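You operate a simulated robot arm through the tools that you are given. There is no shell and no other tool.

Carry out the task below with a simulated robot arm. There is one attempt and no reset: what you move stays moved.

Task
Soap the blue sponge, scrub off the ring mark, then rinse the scum from the basin.
Fine: soap from the bar; sponge on the mat; tap off. What is to be rubbed or washed off counts as gone when no trace of it is left.

Only the result counts: the job must be done as asked and must still hold three seconds after the hand-in. Knocking over, shifting, dropping, spilling or breaking anything else fails it.

Robot
A 7-joint arm with a two-finger parallel gripper, fixed in place. Base frame: the origin is on the floor under the middle of its stand, x ahead of it, y to its left, z up; the work surface is at about z = 880. Lengths are in mm, angles in rad, forces in N, time in s.
It reaches about 1479 mm from its shoulder. Its first joint turns from -2.897 to 2.897 rad. Payload 4.4 kg.
Tool frame: the origin (TCP) lies between the finger pads and is the grasp point; the fingertips stand 23 mm ahead of it; z points along the fingers, y is the line along which they close. The gripper opens to 94 mm. The fingers are 38 mm wide and 10 mm thick; the gripper's body (54 by 96 mm) begins 39 mm behind the TCP.
Orientation is that of the tool frame in the base frame, as a unit quaternion [w, x, y, z]. With the fingers straight down and closing along the base's y, the tool's x points along the base's -x, its y along +y and its z along -z.

Tools
- The arm moves only by the tool send_rows. Its argument "plan" is text: rows parted by semicolons, each of 7 numbers parted by spaces: the shift along the tool's x, y, z in units of 50 mm (1.0 is 50 mm), then the turn, a rotation vector about the tool's x, y, z in units of 4 degrees (1.0 is 4 degrees), then the closure, from 0 (fully open) to 1 (shut). In form: x y z ax ay az claw; .... A call has 1 to 20 rows; each row shifts and turns the commanded pose from where the row before left it, along the tool's axes as they then stand. A call with a number of a shift or a turn outside -1 to 1 is refused whole. A row lasts 0.2 s, in which the tool goes at most 50 mm and 0.15 rad; a call with a longer step from one row to the next is refused whole, and so is a gripper value outside its range. Where a pose cannot be reached the arm comes as near as it can. A force on the tool above 40 N (or 10 N above the force at the start of the call, whichever is more), or a blocked arm, ends the call early, and 0.2 s more pass. The fingers move at their own pace (about 72 mm/s each) and stop on an object; they squeeze with about 39 N. The grip force told is the motor's: it shows also when the fingers shut on nothing. Time passes only in rows, and 0.2 s behind the last, so rows that do not move let the fingers close. It gives the time, the measured TCP pose, the force on the tool (base axes), the opening and the grip force at its end, in the units of the frame above (readings bear some noise), with the torque about the TCP (base axes, N m) and any sound that the robot's microphone picked up, and new pictures: "pictures" is both (left out), scene, wrist or none.
- Cameras (640 x 400 px; columns grow to the right, rows downward): "scene" is fixed at [400.2, -502.3, 1651.4]; the picture's right is [0.70, -0.71, 0.00], its down [-0.46, -0.45, -0.76] and it looks along [0.55, 0.54, -0.65] (base axes); focal length 286 px, centre (320, 200). "wrist" rides on the gripper at [86, 16, -75] in the tool frame; the picture's right is [-0.18, 0.98, 0.00], its down [-0.58, -0.11, -0.81] and it looks along [-0.79, -0.15, 0.59] (tool axes); focal length 243 px, centre (320, 200). There is no depth. A picture from a camera that has moved, and an enlarged one, comes with that camera's place and axes in the base frame and with its lens.
- inspect(camera, box): a new picture of the part [left, top, right, bottom] of that camera's present view, enlarged. No time passes.
- hand_in(): hands the job in; it is judged then, once.

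Places have to be worked out from the pictures, the camera data and where the tool is seen. Open the gripper and draw the arm clear of the work before you hand the job in, unless the task says otherwise.

The tools are called after ">>>" by a JSON object that holds its "name" and its "arguments". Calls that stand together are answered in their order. send_rows: Moves the arm, as the interface text tells. Its arguments: {"type":"object","properties":{"plan":{"type":"string"},"pictures":{"type":"string","enum":["both","scene","wrist","none"]}},"required":["plan"]} The other tools are called the same way: inspect (camera, box) takes an enlarged picture of a part of a camera's view; hand_in () hands the job in.

At the start:

```text
clock: 0.0
tool_pos: [638.7, -86.0, 1420.7]
tool_rot: [0.0, 0.0, 1.0, 0.0]
wrist_force: [0.5, 0.5, 1.4]
torque: [-0.02, 0.03, -0.01]
opening: 93.6
grip_force: 0.0
```

scene: 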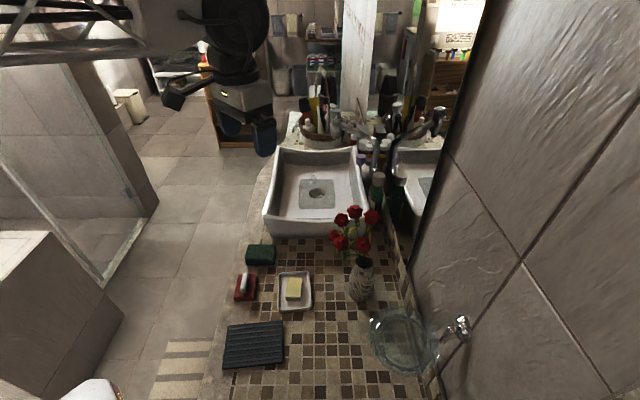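
wrist: 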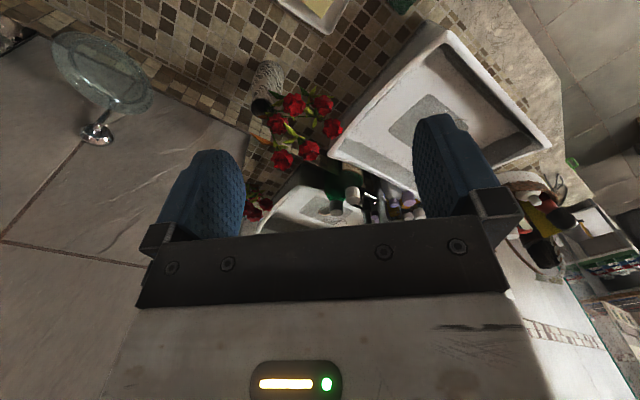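

I'll first look closer at the counter, the basin and the tap before moving anything.

>>> {"name": "inspect", "arguments": {"camera": "scene", "box": [210, 220, 400, 380]}}

>>> {"name": "inspect", "arguments": {"camera": "scene", "box": [250, 80, 450, 245]}}

>>> {"name": "inspect", "arguments": {"camera": "wrist", "box": [230, 0, 560, 230]}}

```text
2.50 times, centred on (305, 300) of scene
camera zoom: at [400.2, -502.3, 1651.4], right [0.7, -0.71, 0.0], down [-0.46, -0.45, -0.76], along [0.55, 0.54, -0.65], focal length 714 px, centre (358, -50)
```

zoom: 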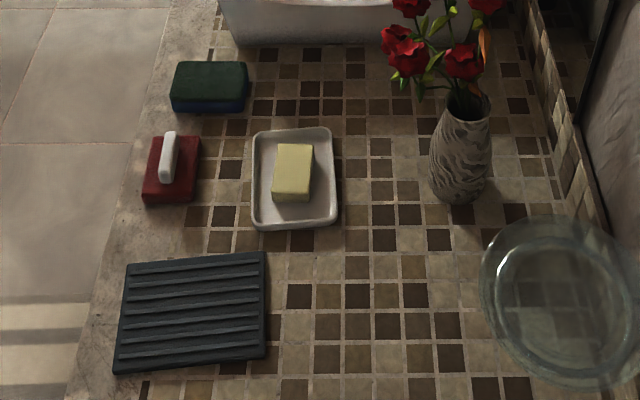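

```text
2.42 times, centred on (350, 162) of scene
camera zoom: at [400.2, -502.3, 1651.4], right [0.7, -0.71, 0.0], down [-0.46, -0.45, -0.76], along [0.55, 0.54, -0.65], focal length 692 px, centre (247, 291)
```

zoom: 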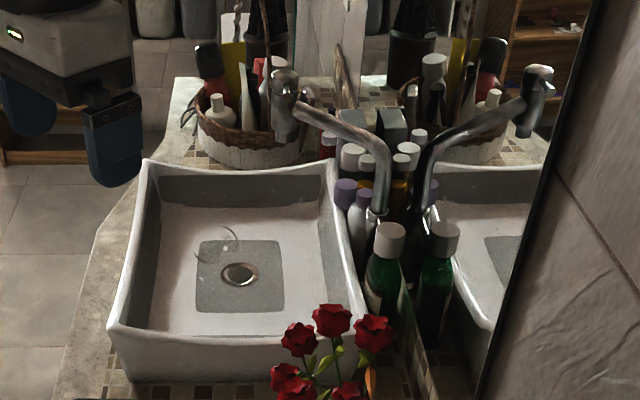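

```text
1.74 times, centred on (395, 115) of wrist
camera zoom: at [551.6, -70.6, 1495.2], right [0.18, 0.98, 0.0], down [0.58, -0.11, 0.81], along [0.79, -0.15, -0.59], focal length 422 px, centre (190, 348)
```

zoom: 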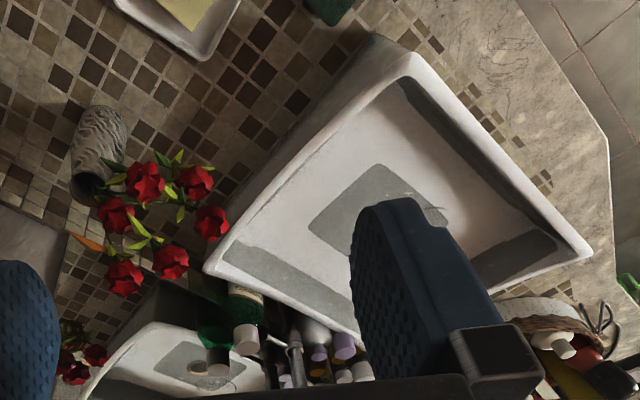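

The sponge lies at about (691, 57), the soap at (684, -116), the mat at (512, -152) and the basin drain at about (1050, 150). The faint ring is beside the drain. I'll carry the wrist camera over the basin side, turned about 40°, to see the tap and the mark.

>>> {"name": "send_rows", "arguments": {"plan": "-0.71 0.548 0.09 0 0 0 0; -0.71 0.548 0.09 0 0 0 0; -0.71 0.548 0.09 0 0 0 0; -0.71 0.548 0.09 0 0 0 0; -0.71 0.548 0.09 0 0 0 0; -0.71 0.548 0.09 0 0 0 0; -0.71 0.548 0.09 0 0 0 0; 0 0 0 0 0 1 0; 0 0 0 0 0 1 0; 0 0 0 0 0 1 0; 0 0 0 0 0 1 0; 0 0 0 0 0 1 0; 0 0 0 0 0 1 0; 0 0 0 0 0 1 0; 0 0 0 0 0 1 0; 0 0 0 0 0 1 0; 0 0 0 0 0 1 0; 0 0 0 0 0 1 0; 0 0 0 0 0 0.25 0", "pictures": "both"}}

```text
clock: 4.0
tool_pos: [885.9, 106.0, 1385.9]
tool_rot: [-0.001, 0.383, 0.924, 0.0]
wrist_force: [-0.4, 0.5, -0.3]
torque: [0.01, 0.01, 0.01]
opening: 93.9
grip_force: 0.1
camera wrist: at [836.9, 177.6, 1463.3], right [0.83, 0.56, 0.0], down [0.33, -0.49, 0.81], along [0.46, -0.67, -0.59], focal length 243 px, centre (320, 200)
```

scene: 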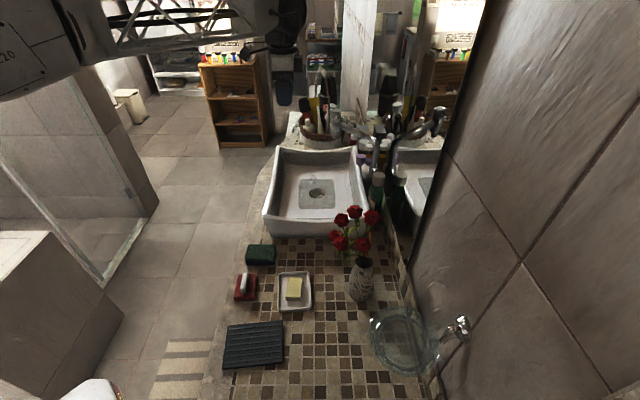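
wrist: 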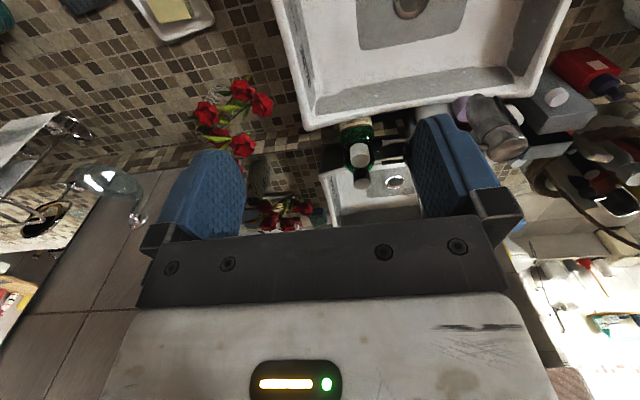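

The turn came out right (tool y now along the counter). I'll enlarge both views for the tap.

>>> {"name": "inspect", "arguments": {"camera": "scene", "box": [320, 90, 400, 190]}}

>>> {"name": "inspect", "arguments": {"camera": "scene", "box": [370, 70, 460, 200]}}

>>> {"name": "inspect", "arguments": {"camera": "wrist", "box": [300, 0, 640, 220]}}

```text
4.00 times, centred on (360, 140) of scene
camera zoom: at [400.2, -502.3, 1651.4], right [0.7, -0.71, 0.0], down [-0.46, -0.45, -0.76], along [0.55, 0.54, -0.65], focal length 1142 px, centre (160, 440)
```

zoom: 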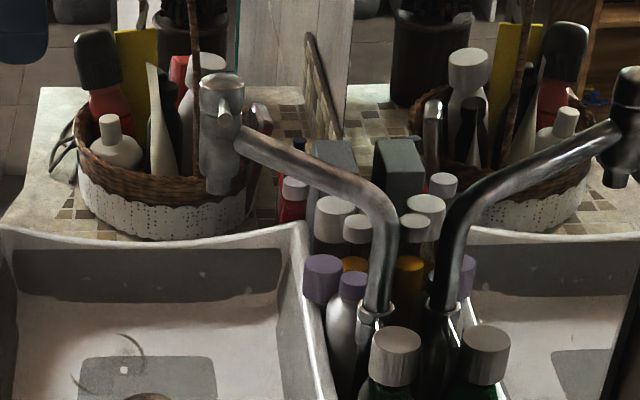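

```text
3.08 times, centred on (415, 135) of scene
camera zoom: at [400.2, -502.3, 1651.4], right [0.7, -0.71, 0.0], down [-0.46, -0.45, -0.76], along [0.55, 0.54, -0.65], focal length 879 px, centre (28, 400)
```

zoom: 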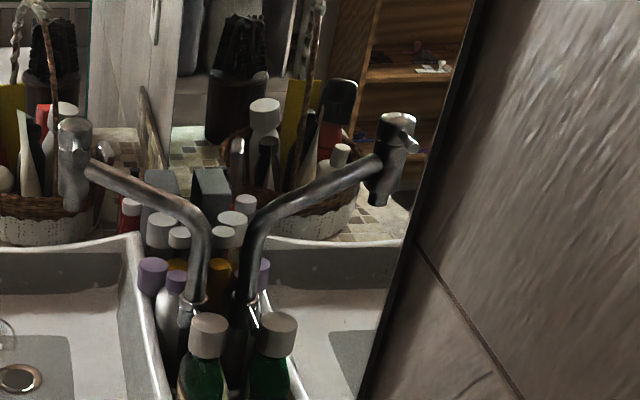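

```text
1.82 times, centred on (470, 110) of wrist
camera zoom: at [836.9, 177.6, 1463.3], right [0.83, 0.56, 0.0], down [0.33, -0.49, 0.81], along [0.46, -0.67, -0.59], focal length 441 px, centre (47, 364)
```

zoom: 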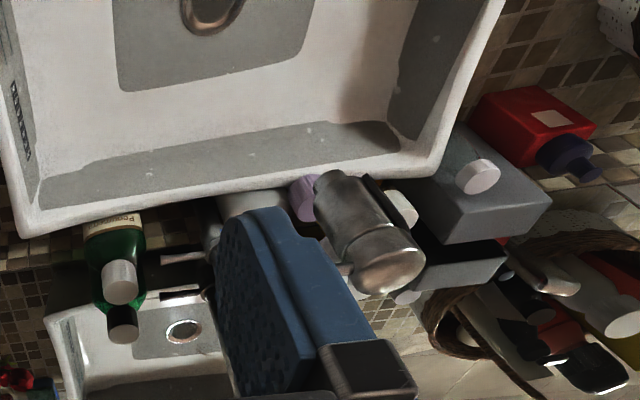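

The tap head is an upright cylinder at about (1137, 142) from z 1140 to 1242, with a small nub on it. The drain is at about (1049, 150). I'll shift along the counter to get the head between the fingers in the wrist view.

>>> {"name": "send_rows", "arguments": {"plan": "0 0.8 0.24 0 0 0 0; 0 0.8 0.24 0 0 0 0; 0 0.8 0.24 0 0 0 0; 0 0.8 0.24 0 0 0 0; 0 0.8 0.24 0 0 0 0", "pictures": "both"}}

>>> {"name": "inspect", "arguments": {"camera": "wrist", "box": [240, 60, 440, 220]}}

>>> {"name": "inspect", "arguments": {"camera": "wrist", "box": [100, 0, 500, 200]}}

```text
clock: 5.2
tool_pos: [1026.0, 247.4, 1329.3]
tool_rot: [0.001, 0.383, 0.924, 0.0]
wrist_force: [-0.4, 0.6, 0.2]
torque: [0.03, -0.01, 0.01]
opening: 94.0
grip_force: 0.1
camera wrist: at [975.9, 318.4, 1404.4], right [0.83, 0.56, 0.0], down [0.33, -0.49, 0.81], along [0.46, -0.67, -0.59], focal length 243 px, centre (320, 200)
```

scene: 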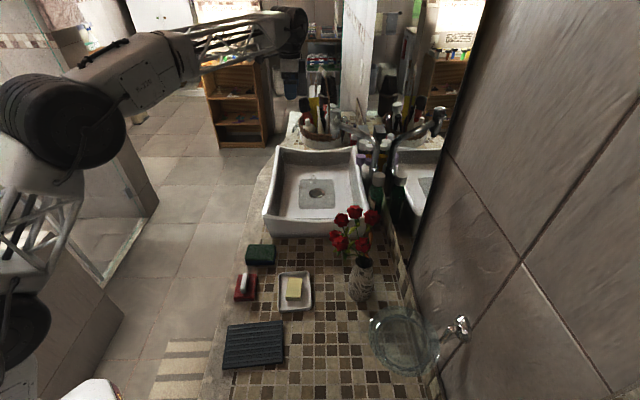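
wrist: 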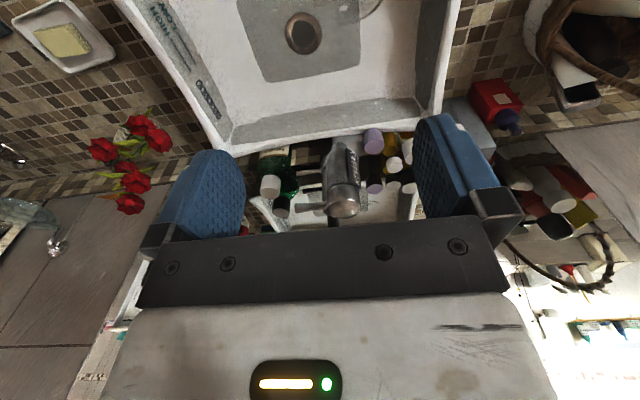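

```text
2.50 times, centred on (340, 140) of wrist
camera zoom: at [975.9, 318.4, 1404.4], right [0.83, 0.56, 0.0], down [0.33, -0.49, 0.81], along [0.46, -0.67, -0.59], focal length 606 px, centre (270, 350)
```

zoom: 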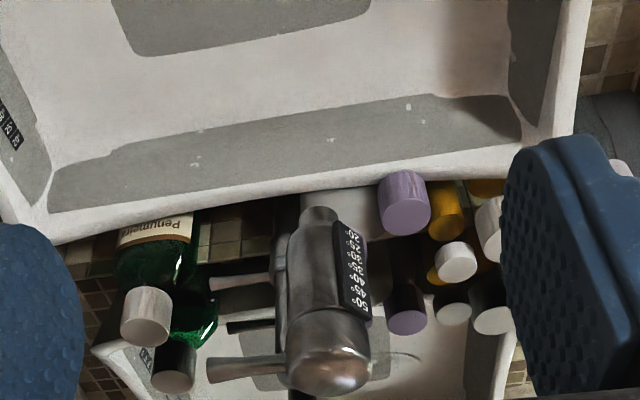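

```text
1.60 times, centred on (300, 100) of wrist
camera zoom: at [975.9, 318.4, 1404.4], right [0.83, 0.56, 0.0], down [0.33, -0.49, 0.81], along [0.46, -0.67, -0.59], focal length 388 px, centre (352, 360)
```

zoom: 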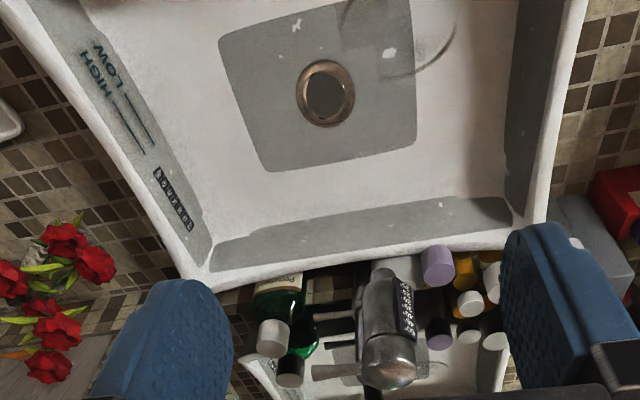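

The head carries a temperature scale and one or two pins toward the near side. I'll enlarge the head further in both views, and the ring mark.

>>> {"name": "inspect", "arguments": {"camera": "scene", "box": [360, 100, 392, 120]}}

>>> {"name": "inspect", "arguments": {"camera": "scene", "box": [325, 100, 389, 140]}}

>>> {"name": "inspect", "arguments": {"camera": "wrist", "box": [296, 130, 392, 222]}}

>>> {"name": "inspect", "arguments": {"camera": "wrist", "box": [260, 0, 420, 100]}}

```text
16.00 times, centred on (376, 110) of scene
camera zoom: at [400.2, -502.3, 1651.4], right [0.7, -0.71, 0.0], down [-0.46, -0.45, -0.76], along [0.55, 0.54, -0.65], focal length 4569 px, centre (-576, 1640)
```

zoom: 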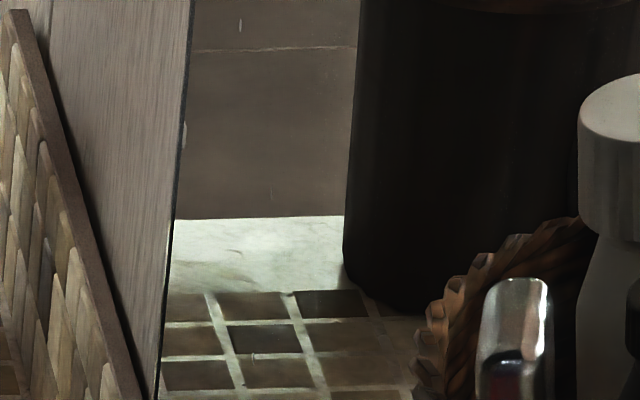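

```text
10.00 times, centred on (357, 120) of scene
camera zoom: at [400.2, -502.3, 1651.4], right [0.7, -0.71, 0.0], down [-0.46, -0.45, -0.76], along [0.55, 0.54, -0.65], focal length 2855 px, centre (-50, 1000)
```

zoom: 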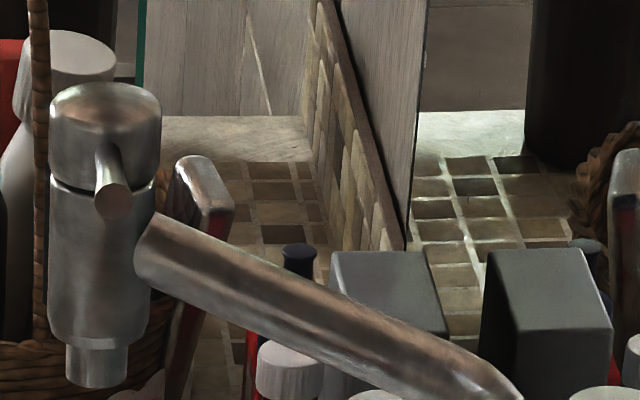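

```text
4.35 times, centred on (344, 176) of wrist
camera zoom: at [975.9, 318.4, 1404.4], right [0.83, 0.56, 0.0], down [0.33, -0.49, 0.81], along [0.46, -0.67, -0.59], focal length 1055 px, centre (216, 304)
```

zoom: 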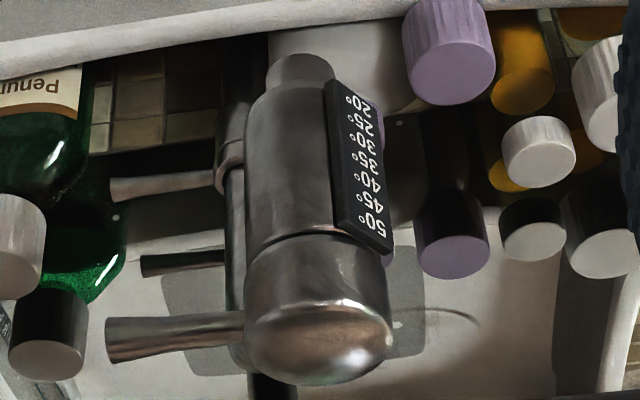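

```text
4.00 times, centred on (340, 50) of wrist
camera zoom: at [975.9, 318.4, 1404.4], right [0.83, 0.56, 0.0], down [0.33, -0.49, 0.81], along [0.46, -0.67, -0.59], focal length 970 px, centre (240, 800)
```

zoom: 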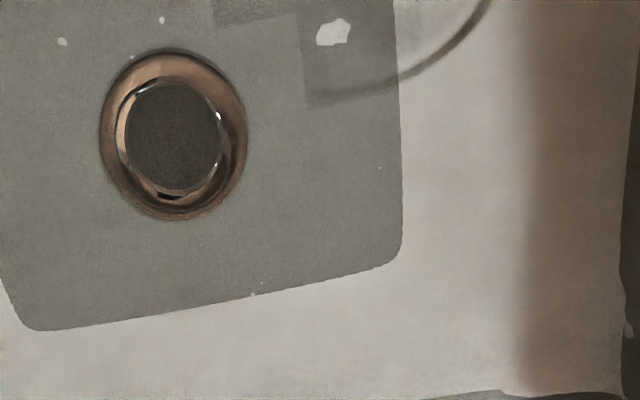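

The upper lever sits on the head's cap, running from (1117, 125) to (1089, 96) at z about 1236. A second pin comes off the pipe collar near (1206, -5, 1030). Now I'll measure the sponge, soap and mat closely.

>>> {"name": "inspect", "arguments": {"camera": "scene", "box": [236, 236, 316, 316]}}

>>> {"name": "inspect", "arguments": {"camera": "scene", "box": [215, 310, 295, 380]}}

>>> {"name": "inspect", "arguments": {"camera": "scene", "box": [255, 140, 380, 245]}}

```text
5.00 times, centred on (276, 276) of scene
camera zoom: at [400.2, -502.3, 1651.4], right [0.7, -0.71, 0.0], down [-0.46, -0.45, -0.76], along [0.55, 0.54, -0.65], focal length 1428 px, centre (540, -180)
```

zoom: 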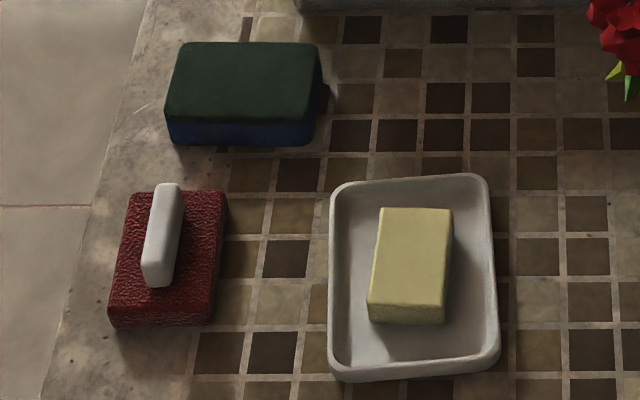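

```text
5.71 times, centred on (255, 345) of scene
camera zoom: at [400.2, -502.3, 1651.4], right [0.7, -0.71, 0.0], down [-0.46, -0.45, -0.76], along [0.55, 0.54, -0.65], focal length 1632 px, centre (691, -629)
```

zoom: 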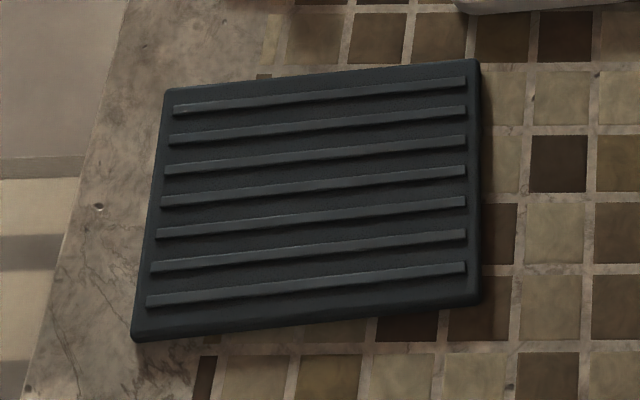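

```text
3.81 times, centred on (318, 192) of scene
camera zoom: at [400.2, -502.3, 1651.4], right [0.7, -0.71, 0.0], down [-0.46, -0.45, -0.76], along [0.55, 0.54, -0.65], focal length 1088 px, centre (330, 229)
```

zoom: 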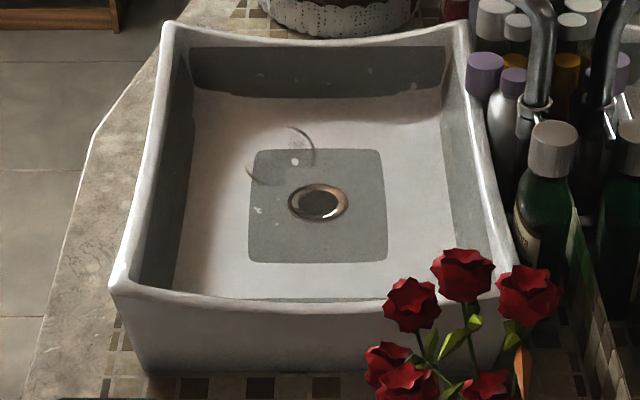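

The sponge is about 95 × 65 × 28 mm, centred at (700, 68) and aligned with the counter. The soap's top is at about (690, -112, 907) and the mat's centre at about (510, -152). I'll back off sideways for a clear look at the ring mark.

>>> {"name": "send_rows", "arguments": {"plan": "0.8 -0.2 0 0 0 0 0; 0.8 -0.2 0 0 0 0 0; 0.8 -0.2 0 0 0 0 0; 0.8 -0.2 0 0 0 0 0; 0.8 -0.2 0 0 0 0 0; 0 0 0 0 0 0 0", "pictures": "wrist"}}

>>> {"name": "inspect", "arguments": {"camera": "wrist", "box": [250, 30, 430, 160]}}

```text
clock: 6.6
tool_pos: [850.0, 351.4, 1330.9]
tool_rot: [0.0, 0.382, 0.924, -0.001]
wrist_force: [-0.1, 0.4, -0.1]
torque: [-0.01, -0.04, 0.02]
opening: 94.0
grip_force: 0.1
camera wrist: at [800.8, 423.7, 1405.9], right [0.83, 0.56, 0.0], down [0.33, -0.49, 0.81], along [0.46, -0.67, -0.59], focal length 243 px, centre (320, 200)
```

wrist: 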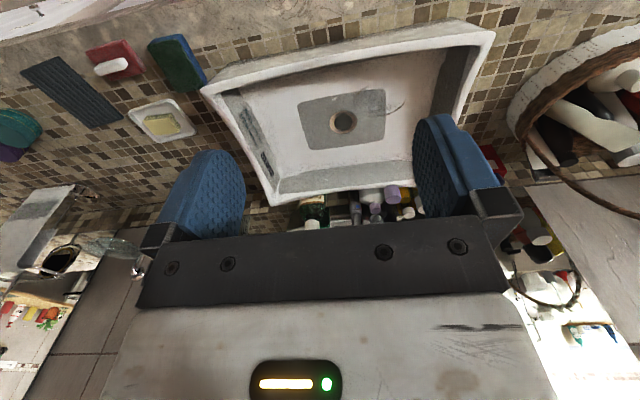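

```text
3.08 times, centred on (340, 95) of wrist
camera zoom: at [800.8, 423.7, 1405.9], right [0.83, 0.56, 0.0], down [0.33, -0.49, 0.81], along [0.46, -0.67, -0.59], focal length 746 px, centre (258, 523)
```

zoom: 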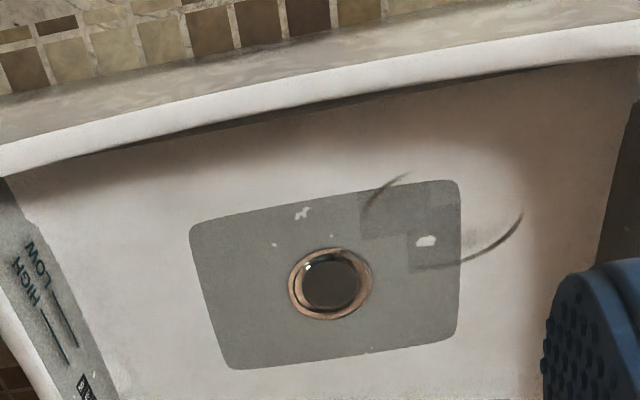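

>>> {"name": "inspect", "arguments": {"camera": "wrist", "box": [325, 70, 405, 125]}}

>>> {"name": "inspect", "arguments": {"camera": "scene", "box": [300, 160, 348, 200]}}

>>> {"name": "inspect", "arguments": {"camera": "wrist", "box": [0, 0, 240, 170]}}

```text
7.27 times, centred on (365, 98) of wrist
camera zoom: at [800.8, 423.7, 1405.9], right [0.83, 0.56, 0.0], down [0.33, -0.49, 0.81], along [0.46, -0.67, -0.59], focal length 1764 px, centre (-7, 946)
```

zoom: 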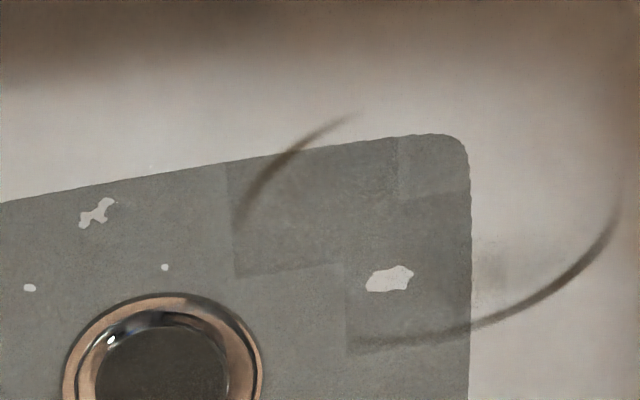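

```text
10.00 times, centred on (324, 180) of scene
camera zoom: at [400.2, -502.3, 1651.4], right [0.7, -0.71, 0.0], down [-0.46, -0.45, -0.76], along [0.55, 0.54, -0.65], focal length 2855 px, centre (280, 400)
```

zoom: 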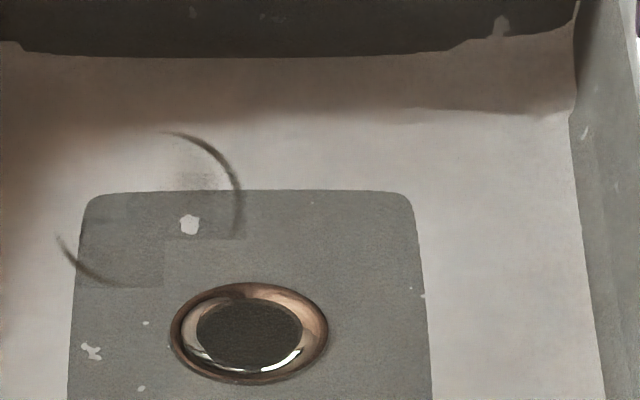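

```text
2.35 times, centred on (120, 85) of wrist
camera zoom: at [800.8, 423.7, 1405.9], right [0.83, 0.56, 0.0], down [0.33, -0.49, 0.81], along [0.46, -0.67, -0.59], focal length 571 px, centre (791, 471)
```

zoom: 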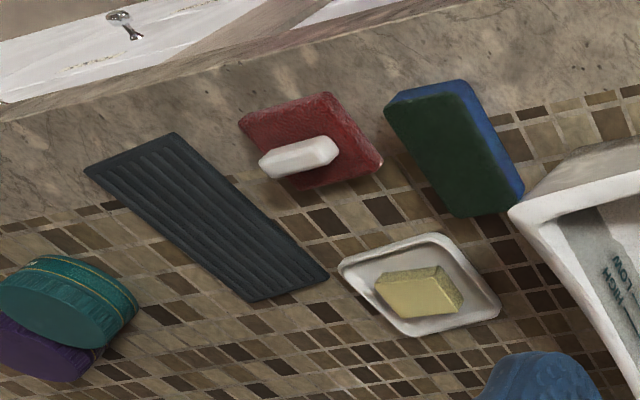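

The ring mark is an oval about 86 mm across and 120 mm along the counter, centred near (1085, 250). The basin floor is at about z 900 and the rim at about z 1000. Next I'll go above the sponge at (700, 68) and stop at about z 1005 to check alignment.

>>> {"name": "send_rows", "arguments": {"plan": "-0.27 -0.876 0 0 0 0 0; -0.27 -0.876 0 0 0 0 0; -0.27 -0.876 0 0 0 0 0; -0.27 -0.876 0 0 0 0 0; -0.27 -0.876 0 0 0 0 0; -0.27 -0.876 0 0 0 0 0; -0.27 -0.876 0 0 0 0 0; 0 0 0.93 0 0 0 0; 0 0 0.93 0 0 0 0; 0 0 0.93 0 0 0 0; 0 0 0.93 0 0 0 0; 0 0 0.93 0 0 0 0; 0 0 0.93 0 0 0 0; 0 0 0.93 0 0 0 0; 0 0 0 0 0 0 0", "pictures": "both"}}

>>> {"name": "inspect", "arguments": {"camera": "wrist", "box": [150, 0, 490, 220]}}

>>> {"name": "inspect", "arguments": {"camera": "scene", "box": [200, 170, 340, 310]}}

```text
clock: 9.8
tool_pos: [701.8, 69.6, 1002.6]
tool_rot: [0.0, 0.383, 0.924, 0.001]
wrist_force: [0.2, 0.1, 0.2]
torque: [-0.03, 0.0, -0.05]
opening: 94.1
grip_force: 0.1
camera wrist: at [651.1, 141.9, 1078.1], right [0.83, 0.56, 0.0], down [0.33, -0.49, 0.81], along [0.46, -0.67, -0.59], focal length 243 px, centre (320, 200)
```

scene: 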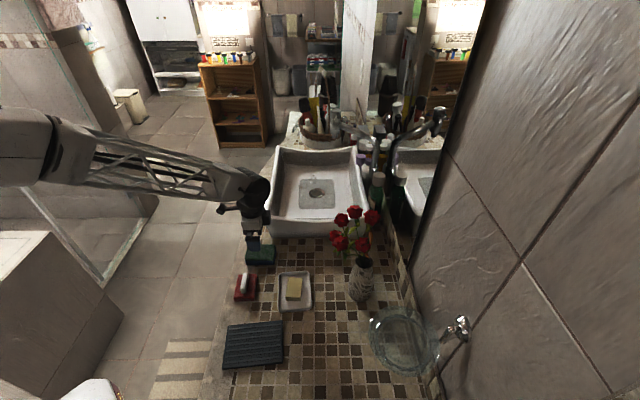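
wrist: 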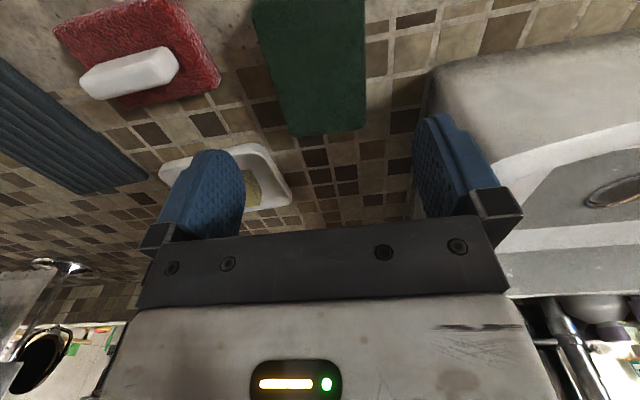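

```text
1.82 times, centred on (320, 110) of wrist
camera zoom: at [651.1, 141.9, 1078.1], right [0.83, 0.56, 0.0], down [0.33, -0.49, 0.81], along [0.46, -0.67, -0.59], focal length 441 px, centre (320, 364)
```

zoom: 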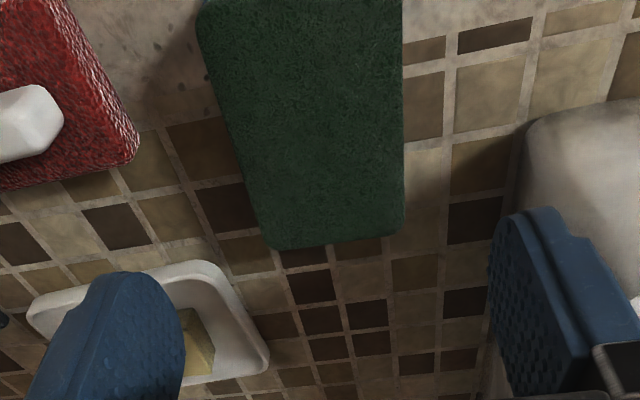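

```text
2.86 times, centred on (270, 240) of scene
camera zoom: at [400.2, -502.3, 1651.4], right [0.7, -0.71, 0.0], down [-0.46, -0.45, -0.76], along [0.55, 0.54, -0.65], focal length 816 px, centre (463, 86)
```

zoom: 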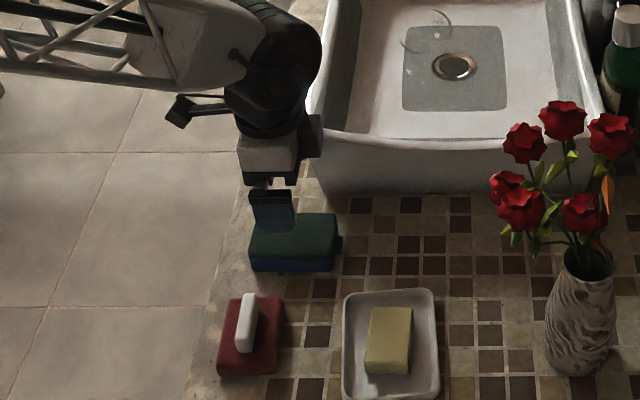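

The sponge sits under the open fingers within about 2 mm. I'll go down to TCP z ≈ 913 so that its bottom sticks out about 10 mm below the fingertips, and then close.

>>> {"name": "send_rows", "arguments": {"plan": "0 0 0.6 0 0 0 0; 0 0 0.6 0 0 0 0; 0 0 0.4 0 0 0 0; 0 0 0.19 0 0 0 0; 0 0 0 0 0 0 0; 0 0 0 0 0 0 0.35; 0 0 0 0 0 0 0.6; 0 0 0 0 0 0 0.8; 0 0 0 0 0 0 1; 0 0 0 0 0 0 1", "pictures": "both"}}

>>> {"name": "inspect", "arguments": {"camera": "scene", "box": [220, 200, 300, 280]}}

```text
clock: 12.0
tool_pos: [701.1, 70.3, 913.3]
tool_rot: [-0.001, 0.383, 0.924, 0.0]
wrist_force: [0.2, 0.6, -0.9]
torque: [0.0, 0.01, -0.03]
opening: 63.6
grip_force: 39.1
camera wrist: at [651.1, 141.8, 989.6], right [0.83, 0.56, 0.0], down [0.33, -0.49, 0.81], along [0.46, -0.67, -0.59], focal length 243 px, centre (320, 200)
```

scene: 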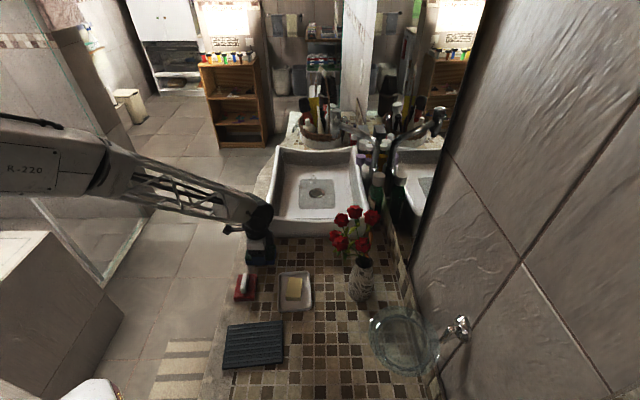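
wrist: 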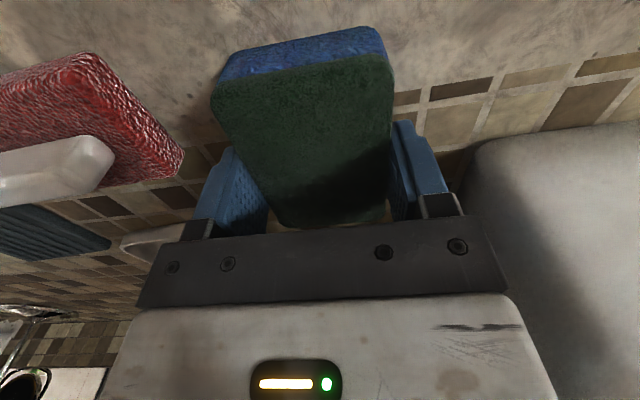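

```text
5.00 times, centred on (260, 240) of scene
camera zoom: at [400.2, -502.3, 1651.4], right [0.7, -0.71, 0.0], down [-0.46, -0.45, -0.76], along [0.55, 0.54, -0.65], focal length 1428 px, centre (620, 0)
```

zoom: 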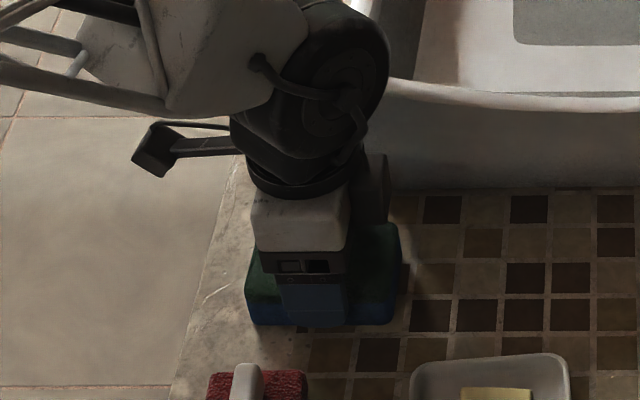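

The sponge is held (opening 63.6 mm, grip 39 N), with its bottom about 33 mm below the TCP. I'll lift it to z 1000, carry it over the soap at (690, -112) and lower it to just above the bar.

>>> {"name": "send_rows", "arguments": {"plan": "0 0 -0.3 0 0 0 1; 0 0 -0.7 0 0 0 1; 0 0 -0.75 0 0 0 1; -0.605 -0.682 0 0 0 0 1; -0.605 -0.682 0 0 0 0 1; -0.605 -0.682 0 0 0 0 1; -0.605 -0.682 0 0 0 0 1; 0 0 0 0 0 0 1; 0 0 0.45 0 0 0 1; 0 0 0.45 0 0 0 1; 0 0 0 0 0 0 1", "pictures": "both"}}

>>> {"name": "inspect", "arguments": {"camera": "scene", "box": [230, 230, 340, 330]}}

>>> {"name": "inspect", "arguments": {"camera": "wrist", "box": [180, 0, 460, 230]}}

```text
clock: 14.4
tool_pos: [689.7, -112.6, 956.6]
tool_rot: [0.0, 0.383, 0.924, -0.001]
wrist_force: [-0.1, -0.5, -0.2]
torque: [0.02, -0.03, 0.02]
opening: 63.5
grip_force: 38.9
camera wrist: at [640.7, -41.1, 1031.5], right [0.83, 0.56, 0.0], down [0.33, -0.49, 0.81], along [0.46, -0.67, -0.59], focal length 243 px, centre (320, 200)
```

scene: 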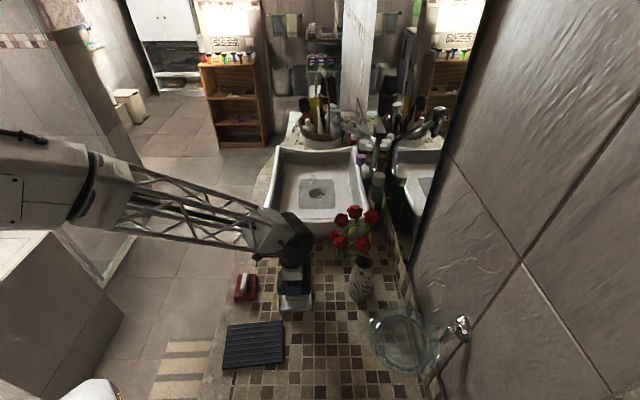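
wrist: 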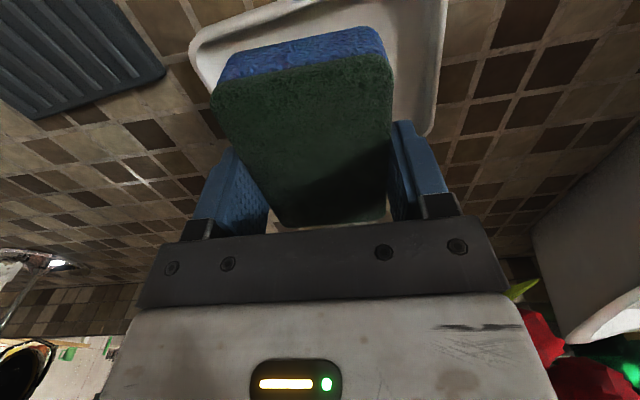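

```text
4.00 times, centred on (285, 280) of scene
camera zoom: at [400.2, -502.3, 1651.4], right [0.7, -0.71, 0.0], down [-0.46, -0.45, -0.76], along [0.55, 0.54, -0.65], focal length 1142 px, centre (460, -120)
```

zoom: 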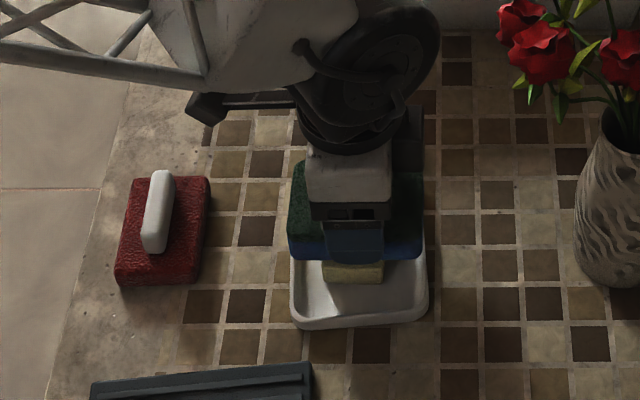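

```text
1.74 times, centred on (320, 115) of wrist
camera zoom: at [640.7, -41.1, 1031.5], right [0.83, 0.56, 0.0], down [0.33, -0.49, 0.81], along [0.46, -0.67, -0.59], focal length 422 px, centre (320, 348)
```

zoom: 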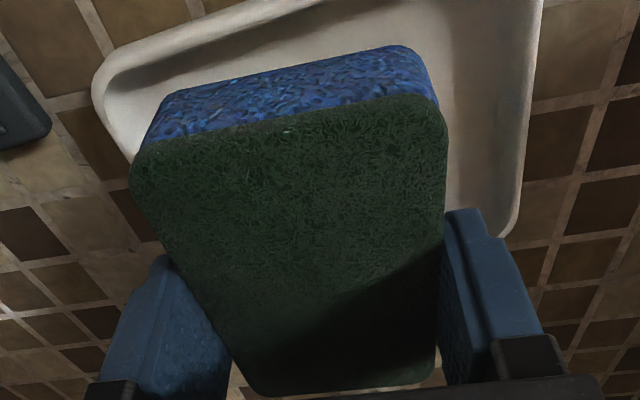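

The sponge is centred over the soap, with its bottom at about z 923. I'll lower it in small steps and watch for contact force.

>>> {"name": "send_rows", "arguments": {"plan": "0 0 0.2 0 0 0 1; 0 0 0.06 0 0 0 1; 0 0 0.06 0 0 0 1; 0 0 0 0 0 0 1", "pictures": "none"}}

```text
clock: 15.4
tool_pos: [691.8, -112.4, 941.4]
tool_rot: [0.001, 0.383, 0.924, 0.0]
wrist_force: [-0.4, -0.9, 17.7]
torque: [0.09, 0.09, -0.02]
opening: 63.4
grip_force: 39.0
```

Contact at bottom z ≈ 908 with about 18 N. I'll ease off slightly and rub gently back and forth by a few millimetres, then check.

>>> {"name": "send_rows", "arguments": {"plan": "0 0 -0.02 0 0 0 1; 0 0.1 0 0 0 0 1; 0 0.1 0 0 0 0 1; 0 -0.1 0 0 0 0 1; 0 -0.1 0 0 0 0 1; 0 -0.1 0 0 0 0 1; 0 -0.1 0 0 0 0 1; 0 0.1 0 0 0 0 1; 0 0.1 0 0 0 0 1; 0 0 0 0 0 0 1", "pictures": "both"}}

>>> {"name": "inspect", "arguments": {"camera": "scene", "box": [265, 250, 325, 320]}}

>>> {"name": "inspect", "arguments": {"camera": "wrist", "box": [180, 0, 460, 230]}}

```text
clock: 17.6
tool_pos: [691.0, -113.0, 941.0]
tool_rot: [0.001, 0.383, 0.924, 0.0]
wrist_force: [-1.1, -2.6, 12.0]
torque: [-0.06, 0.07, -0.01]
opening: 63.4
grip_force: 38.6
camera wrist: at [640.4, -40.9, 1016.6], right [0.83, 0.56, 0.0], down [0.33, -0.49, 0.81], along [0.46, -0.67, -0.59], focal length 243 px, centre (320, 200)
```

scene: 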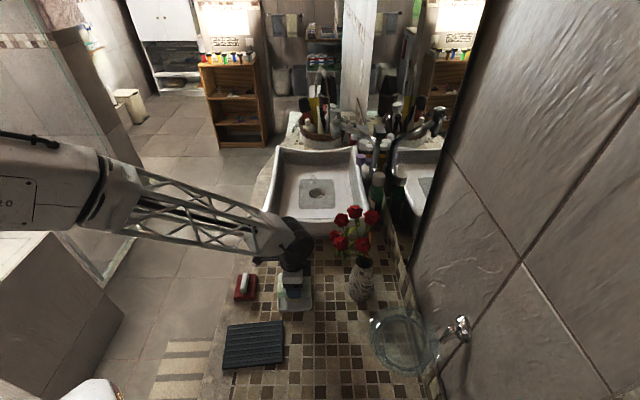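
wrist: 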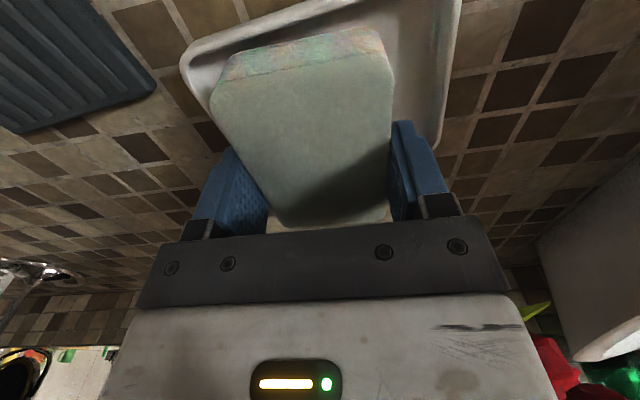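

```text
5.71 times, centred on (295, 285) of scene
camera zoom: at [400.2, -502.3, 1651.4], right [0.7, -0.71, 0.0], down [-0.46, -0.45, -0.76], along [0.55, 0.54, -0.65], focal length 1632 px, centre (463, -286)
```

zoom: 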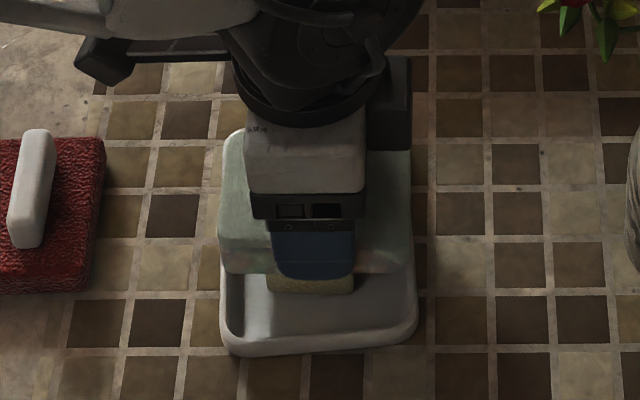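

```text
1.74 times, centred on (320, 115) of wrist
camera zoom: at [640.4, -40.9, 1016.6], right [0.83, 0.56, 0.0], down [0.33, -0.49, 0.81], along [0.46, -0.67, -0.59], focal length 422 px, centre (320, 348)
```

zoom: 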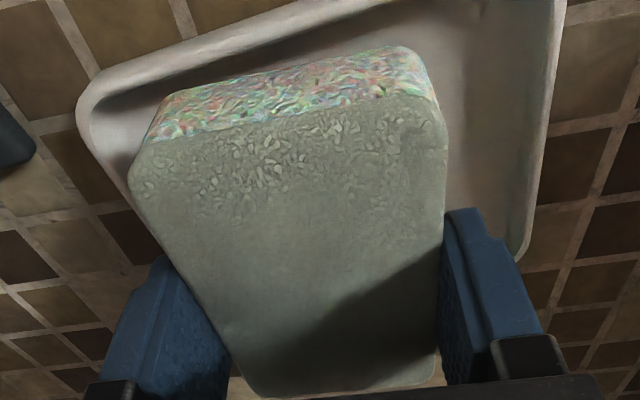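

The sponge is now coated with soap, and the bar and dish have not moved. I'll lift to z 1100 and carry it along the counter to above the ring mark at about (1085, 250).

>>> {"name": "send_rows", "arguments": {"plan": "0 0 -0.2 0 0 0 1; 0 0 -0.7 0 0 0 1; 0 0 -0.76 0 0 0 1; 0 0 -0.76 0 0 0 1; 0 0 -0.76 0 0 0 1; -0.03 0.893 0 0 0 0 1; -0.03 0.893 0 0 0 0 1; -0.03 0.893 0 0 0 0 1; -0.03 0.893 0 0 0 0 1; -0.03 0.893 0 0 0 0 1; -0.03 0.893 0 0 0 0 1; -0.03 0.893 0 0 0 0 1; -0.03 0.893 0 0 0 0 1; -0.03 0.893 0 0 0 0 1; -0.03 0.893 0 0 0 0 1; -0.03 0.893 0 0 0 0 1; -0.03 0.893 0 0 0 0 1; 0 0 0 0 0 0 1", "pictures": "scene"}}

>>> {"name": "inspect", "arguments": {"camera": "scene", "box": [225, 220, 345, 320]}}

```text
clock: 21.4
tool_pos: [1079.9, 254.5, 1097.1]
tool_rot: [0.0, 0.383, 0.924, 0.0]
wrist_force: [-0.1, 0.0, -0.4]
torque: [-0.02, -0.02, 0.01]
opening: 63.1
grip_force: 39.3
```

scene: 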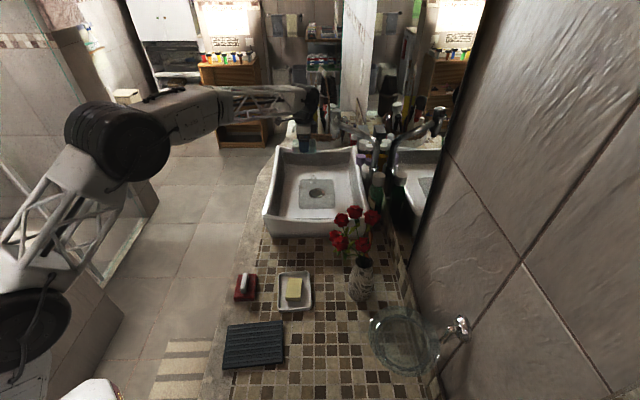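

```text
4.00 times, centred on (285, 270) of scene
camera zoom: at [400.2, -502.3, 1651.4], right [0.7, -0.71, 0.0], down [-0.46, -0.45, -0.76], along [0.55, 0.54, -0.65], focal length 1142 px, centre (460, -80)
```

zoom: 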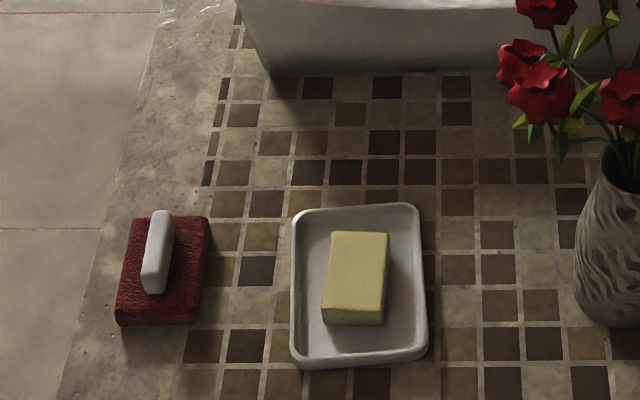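

Soap and dish are undisturbed, and the TCP is at (1080, 254, 1097). I'll turn the tool about -80° here so the camera arm points along the basin rather than over its left rim.

>>> {"name": "send_rows", "arguments": {"plan": "0 0 0 0 0 -1 1; 0 0 0 0 0 -1 1; 0 0 0 0 0 -1 1; 0 0 0 0 0 -1 1; 0 0 0 0 0 -1 1; 0 0 0 0 0 -1 1; 0 0 0 0 0 -1 1; 0 0 0 0 0 -1 1; 0 0 0 0 0 -1 1; 0 0 0 0 0 -1 1; 0 0 0 0 0 -1 1; 0 0 0 0 0 -1 1; 0 0 0 0 0 -1 1; 0 0 0 0 0 -1 1; 0 0 0 0 0 -1 1; 0 0 0 0 0 -1 1; 0 0 0 0 0 -1 1; 0 0 0 0 0 -1 1; 0 0 0 0 0 -1 1; 0 0 0 0 0 -1 1", "pictures": "both"}}

>>> {"name": "inspect", "arguments": {"camera": "scene", "box": [240, 60, 400, 200]}}

```text
clock: 25.6
tool_pos: [1081.2, 252.5, 1101.2]
tool_rot: [0.0, -0.301, 0.953, -0.001]
wrist_force: [0.8, -1.1, -0.9]
torque: [0.03, -0.03, 0.0]
opening: 63.3
grip_force: 38.7
camera wrist: at [1001.2, 216.0, 1175.5], right [-0.41, 0.91, 0.0], down [0.54, 0.24, 0.81], along [0.73, 0.33, -0.59], focal length 243 px, centre (320, 200)
```

scene: 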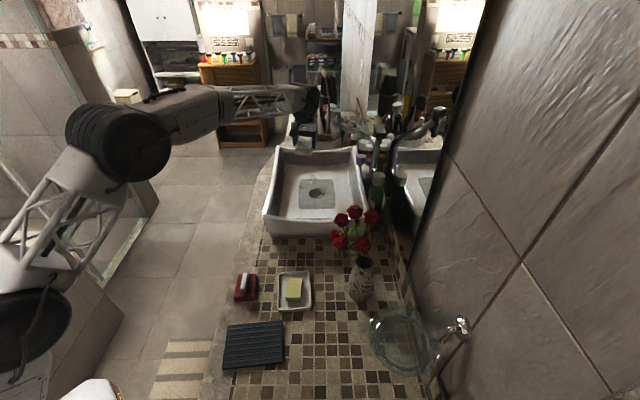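
wrist: 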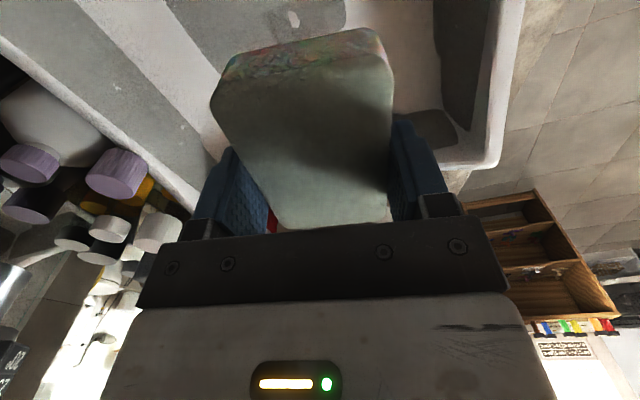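

```text
2.86 times, centred on (320, 130) of scene
camera zoom: at [400.2, -502.3, 1651.4], right [0.7, -0.71, 0.0], down [-0.46, -0.45, -0.76], along [0.55, 0.54, -0.65], focal length 816 px, centre (320, 400)
```

zoom: 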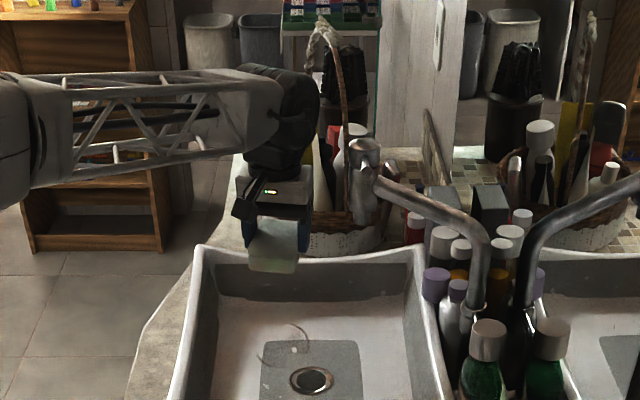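

The camera arm now points along the basin, and the forearm rises toward the robot, well clear of the rim. I'll lower the sponge into the basin to just above the floor.

>>> {"name": "send_rows", "arguments": {"plan": "0 0 0.7 0 0 0 1; 0 0 0.7 0 0 0 1; 0 0 0.7 0 0 0 1; 0 0 0.6 0 0 0 1; 0 0 0.3 0 0 0 1; 0 0 0 0 0 0 1", "pictures": "both"}}

>>> {"name": "inspect", "arguments": {"camera": "scene", "box": [250, 70, 390, 210]}}

```text
clock: 27.0
tool_pos: [1080.6, 254.3, 950.8]
tool_rot: [0.0, -0.301, 0.954, 0.0]
wrist_force: [-0.4, -0.6, -0.3]
torque: [-0.05, 0.04, -0.01]
opening: 63.2
grip_force: 38.8
camera wrist: at [1001.3, 216.2, 1025.0], right [-0.41, 0.91, 0.0], down [0.54, 0.24, 0.81], along [0.73, 0.33, -0.59], focal length 243 px, centre (320, 200)
```

scene: 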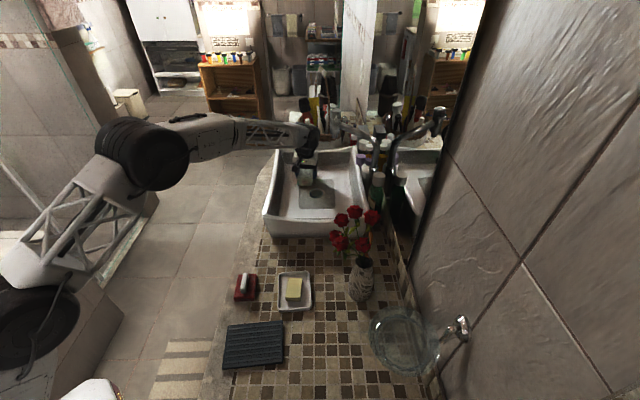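
wrist: 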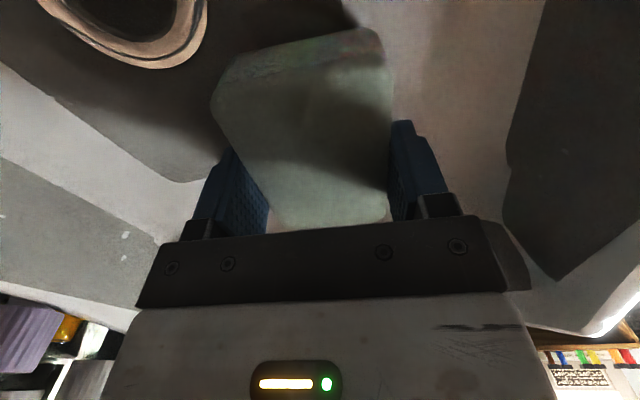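

```text
2.86 times, centred on (320, 140) of scene
camera zoom: at [400.2, -502.3, 1651.4], right [0.7, -0.71, 0.0], down [-0.46, -0.45, -0.76], along [0.55, 0.54, -0.65], focal length 816 px, centre (320, 371)
```

zoom: 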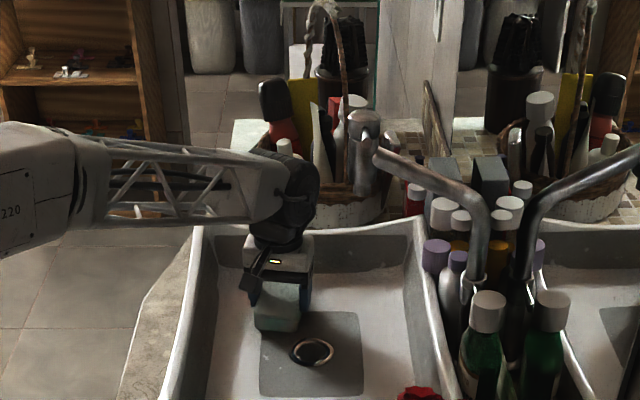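

The sponge's bottom is at about z 917. I'll go down in small steps until the floor pushes back.

>>> {"name": "send_rows", "arguments": {"plan": "0 0 0.1 0 0 0 1; 0 0 0.06 0 0 0 1; 0 0 0.04 0 0 0 1; 0 0 0.04 0 0 0 1; 0 0 0.04 0 0 0 1; 0 0 0 0 0 0 1", "pictures": "none"}}

```text
clock: 28.1
tool_pos: [1083.1, 253.7, 943.7]
tool_rot: [0.003, -0.301, 0.954, 0.0]
wrist_force: [1.9, 0.6, 4.9]
torque: [0.05, 0.01, 0.05]
opening: 63.3
grip_force: 38.7
stopped in row 5: the force on the tool passed its limit at 44 N (the readings are from after the stop); the commanded pose is now the measured one
```

Contact came at TCP z ≈ 943, so the floor is at about z 910 here. I'll press lightly (1 mm) and do a first scrubbing stroke along the mark's long axis.

>>> {"name": "send_rows", "arguments": {"plan": "0 0 0.02 0 0 0 1; 0.17 0 0 0 0 0 1; 0.17 0 0 0 0 0 1; 0.17 0 0 0 0 0 1; -0.17 0 0 0 0 0 1; -0.17 0 0 0 0 0 1; -0.17 0 0 0 0 0 1; 0 0 0 0 0 0 1", "pictures": "both"}}

>>> {"name": "inspect", "arguments": {"camera": "scene", "box": [285, 135, 365, 205]}}

```text
clock: 29.9
tool_pos: [1082.4, 253.3, 943.2]
tool_rot: [0.004, -0.301, 0.954, -0.002]
wrist_force: [-2.5, -7.3, 22.9]
torque: [-0.08, -0.02, -0.04]
opening: 63.3
grip_force: 38.3
camera wrist: at [1001.6, 216.0, 1017.6], right [-0.41, 0.91, 0.0], down [0.53, 0.24, 0.81], along [0.74, 0.33, -0.59], focal length 243 px, centre (320, 200)
```

scene: 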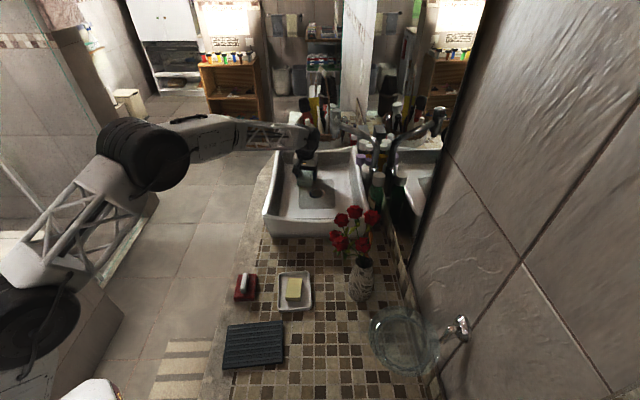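
wrist: 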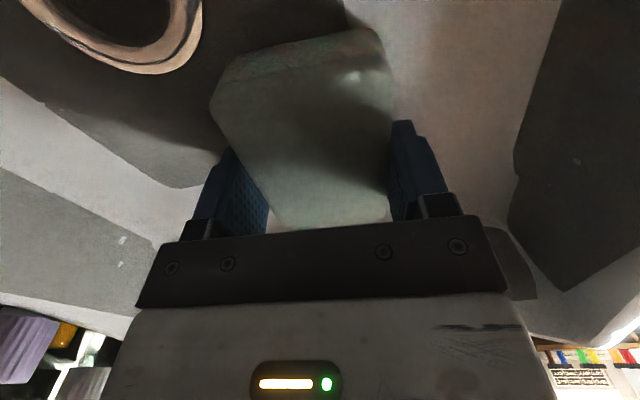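

```text
5.71 times, centred on (325, 170) of scene
camera zoom: at [400.2, -502.3, 1651.4], right [0.7, -0.71, 0.0], down [-0.46, -0.45, -0.76], along [0.55, 0.54, -0.65], focal length 1632 px, centre (291, 371)
```

zoom: 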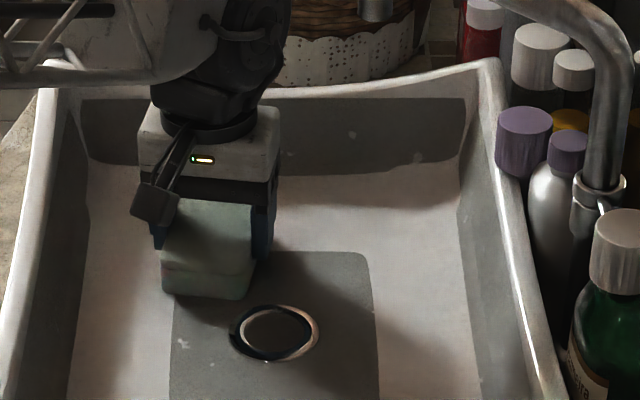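

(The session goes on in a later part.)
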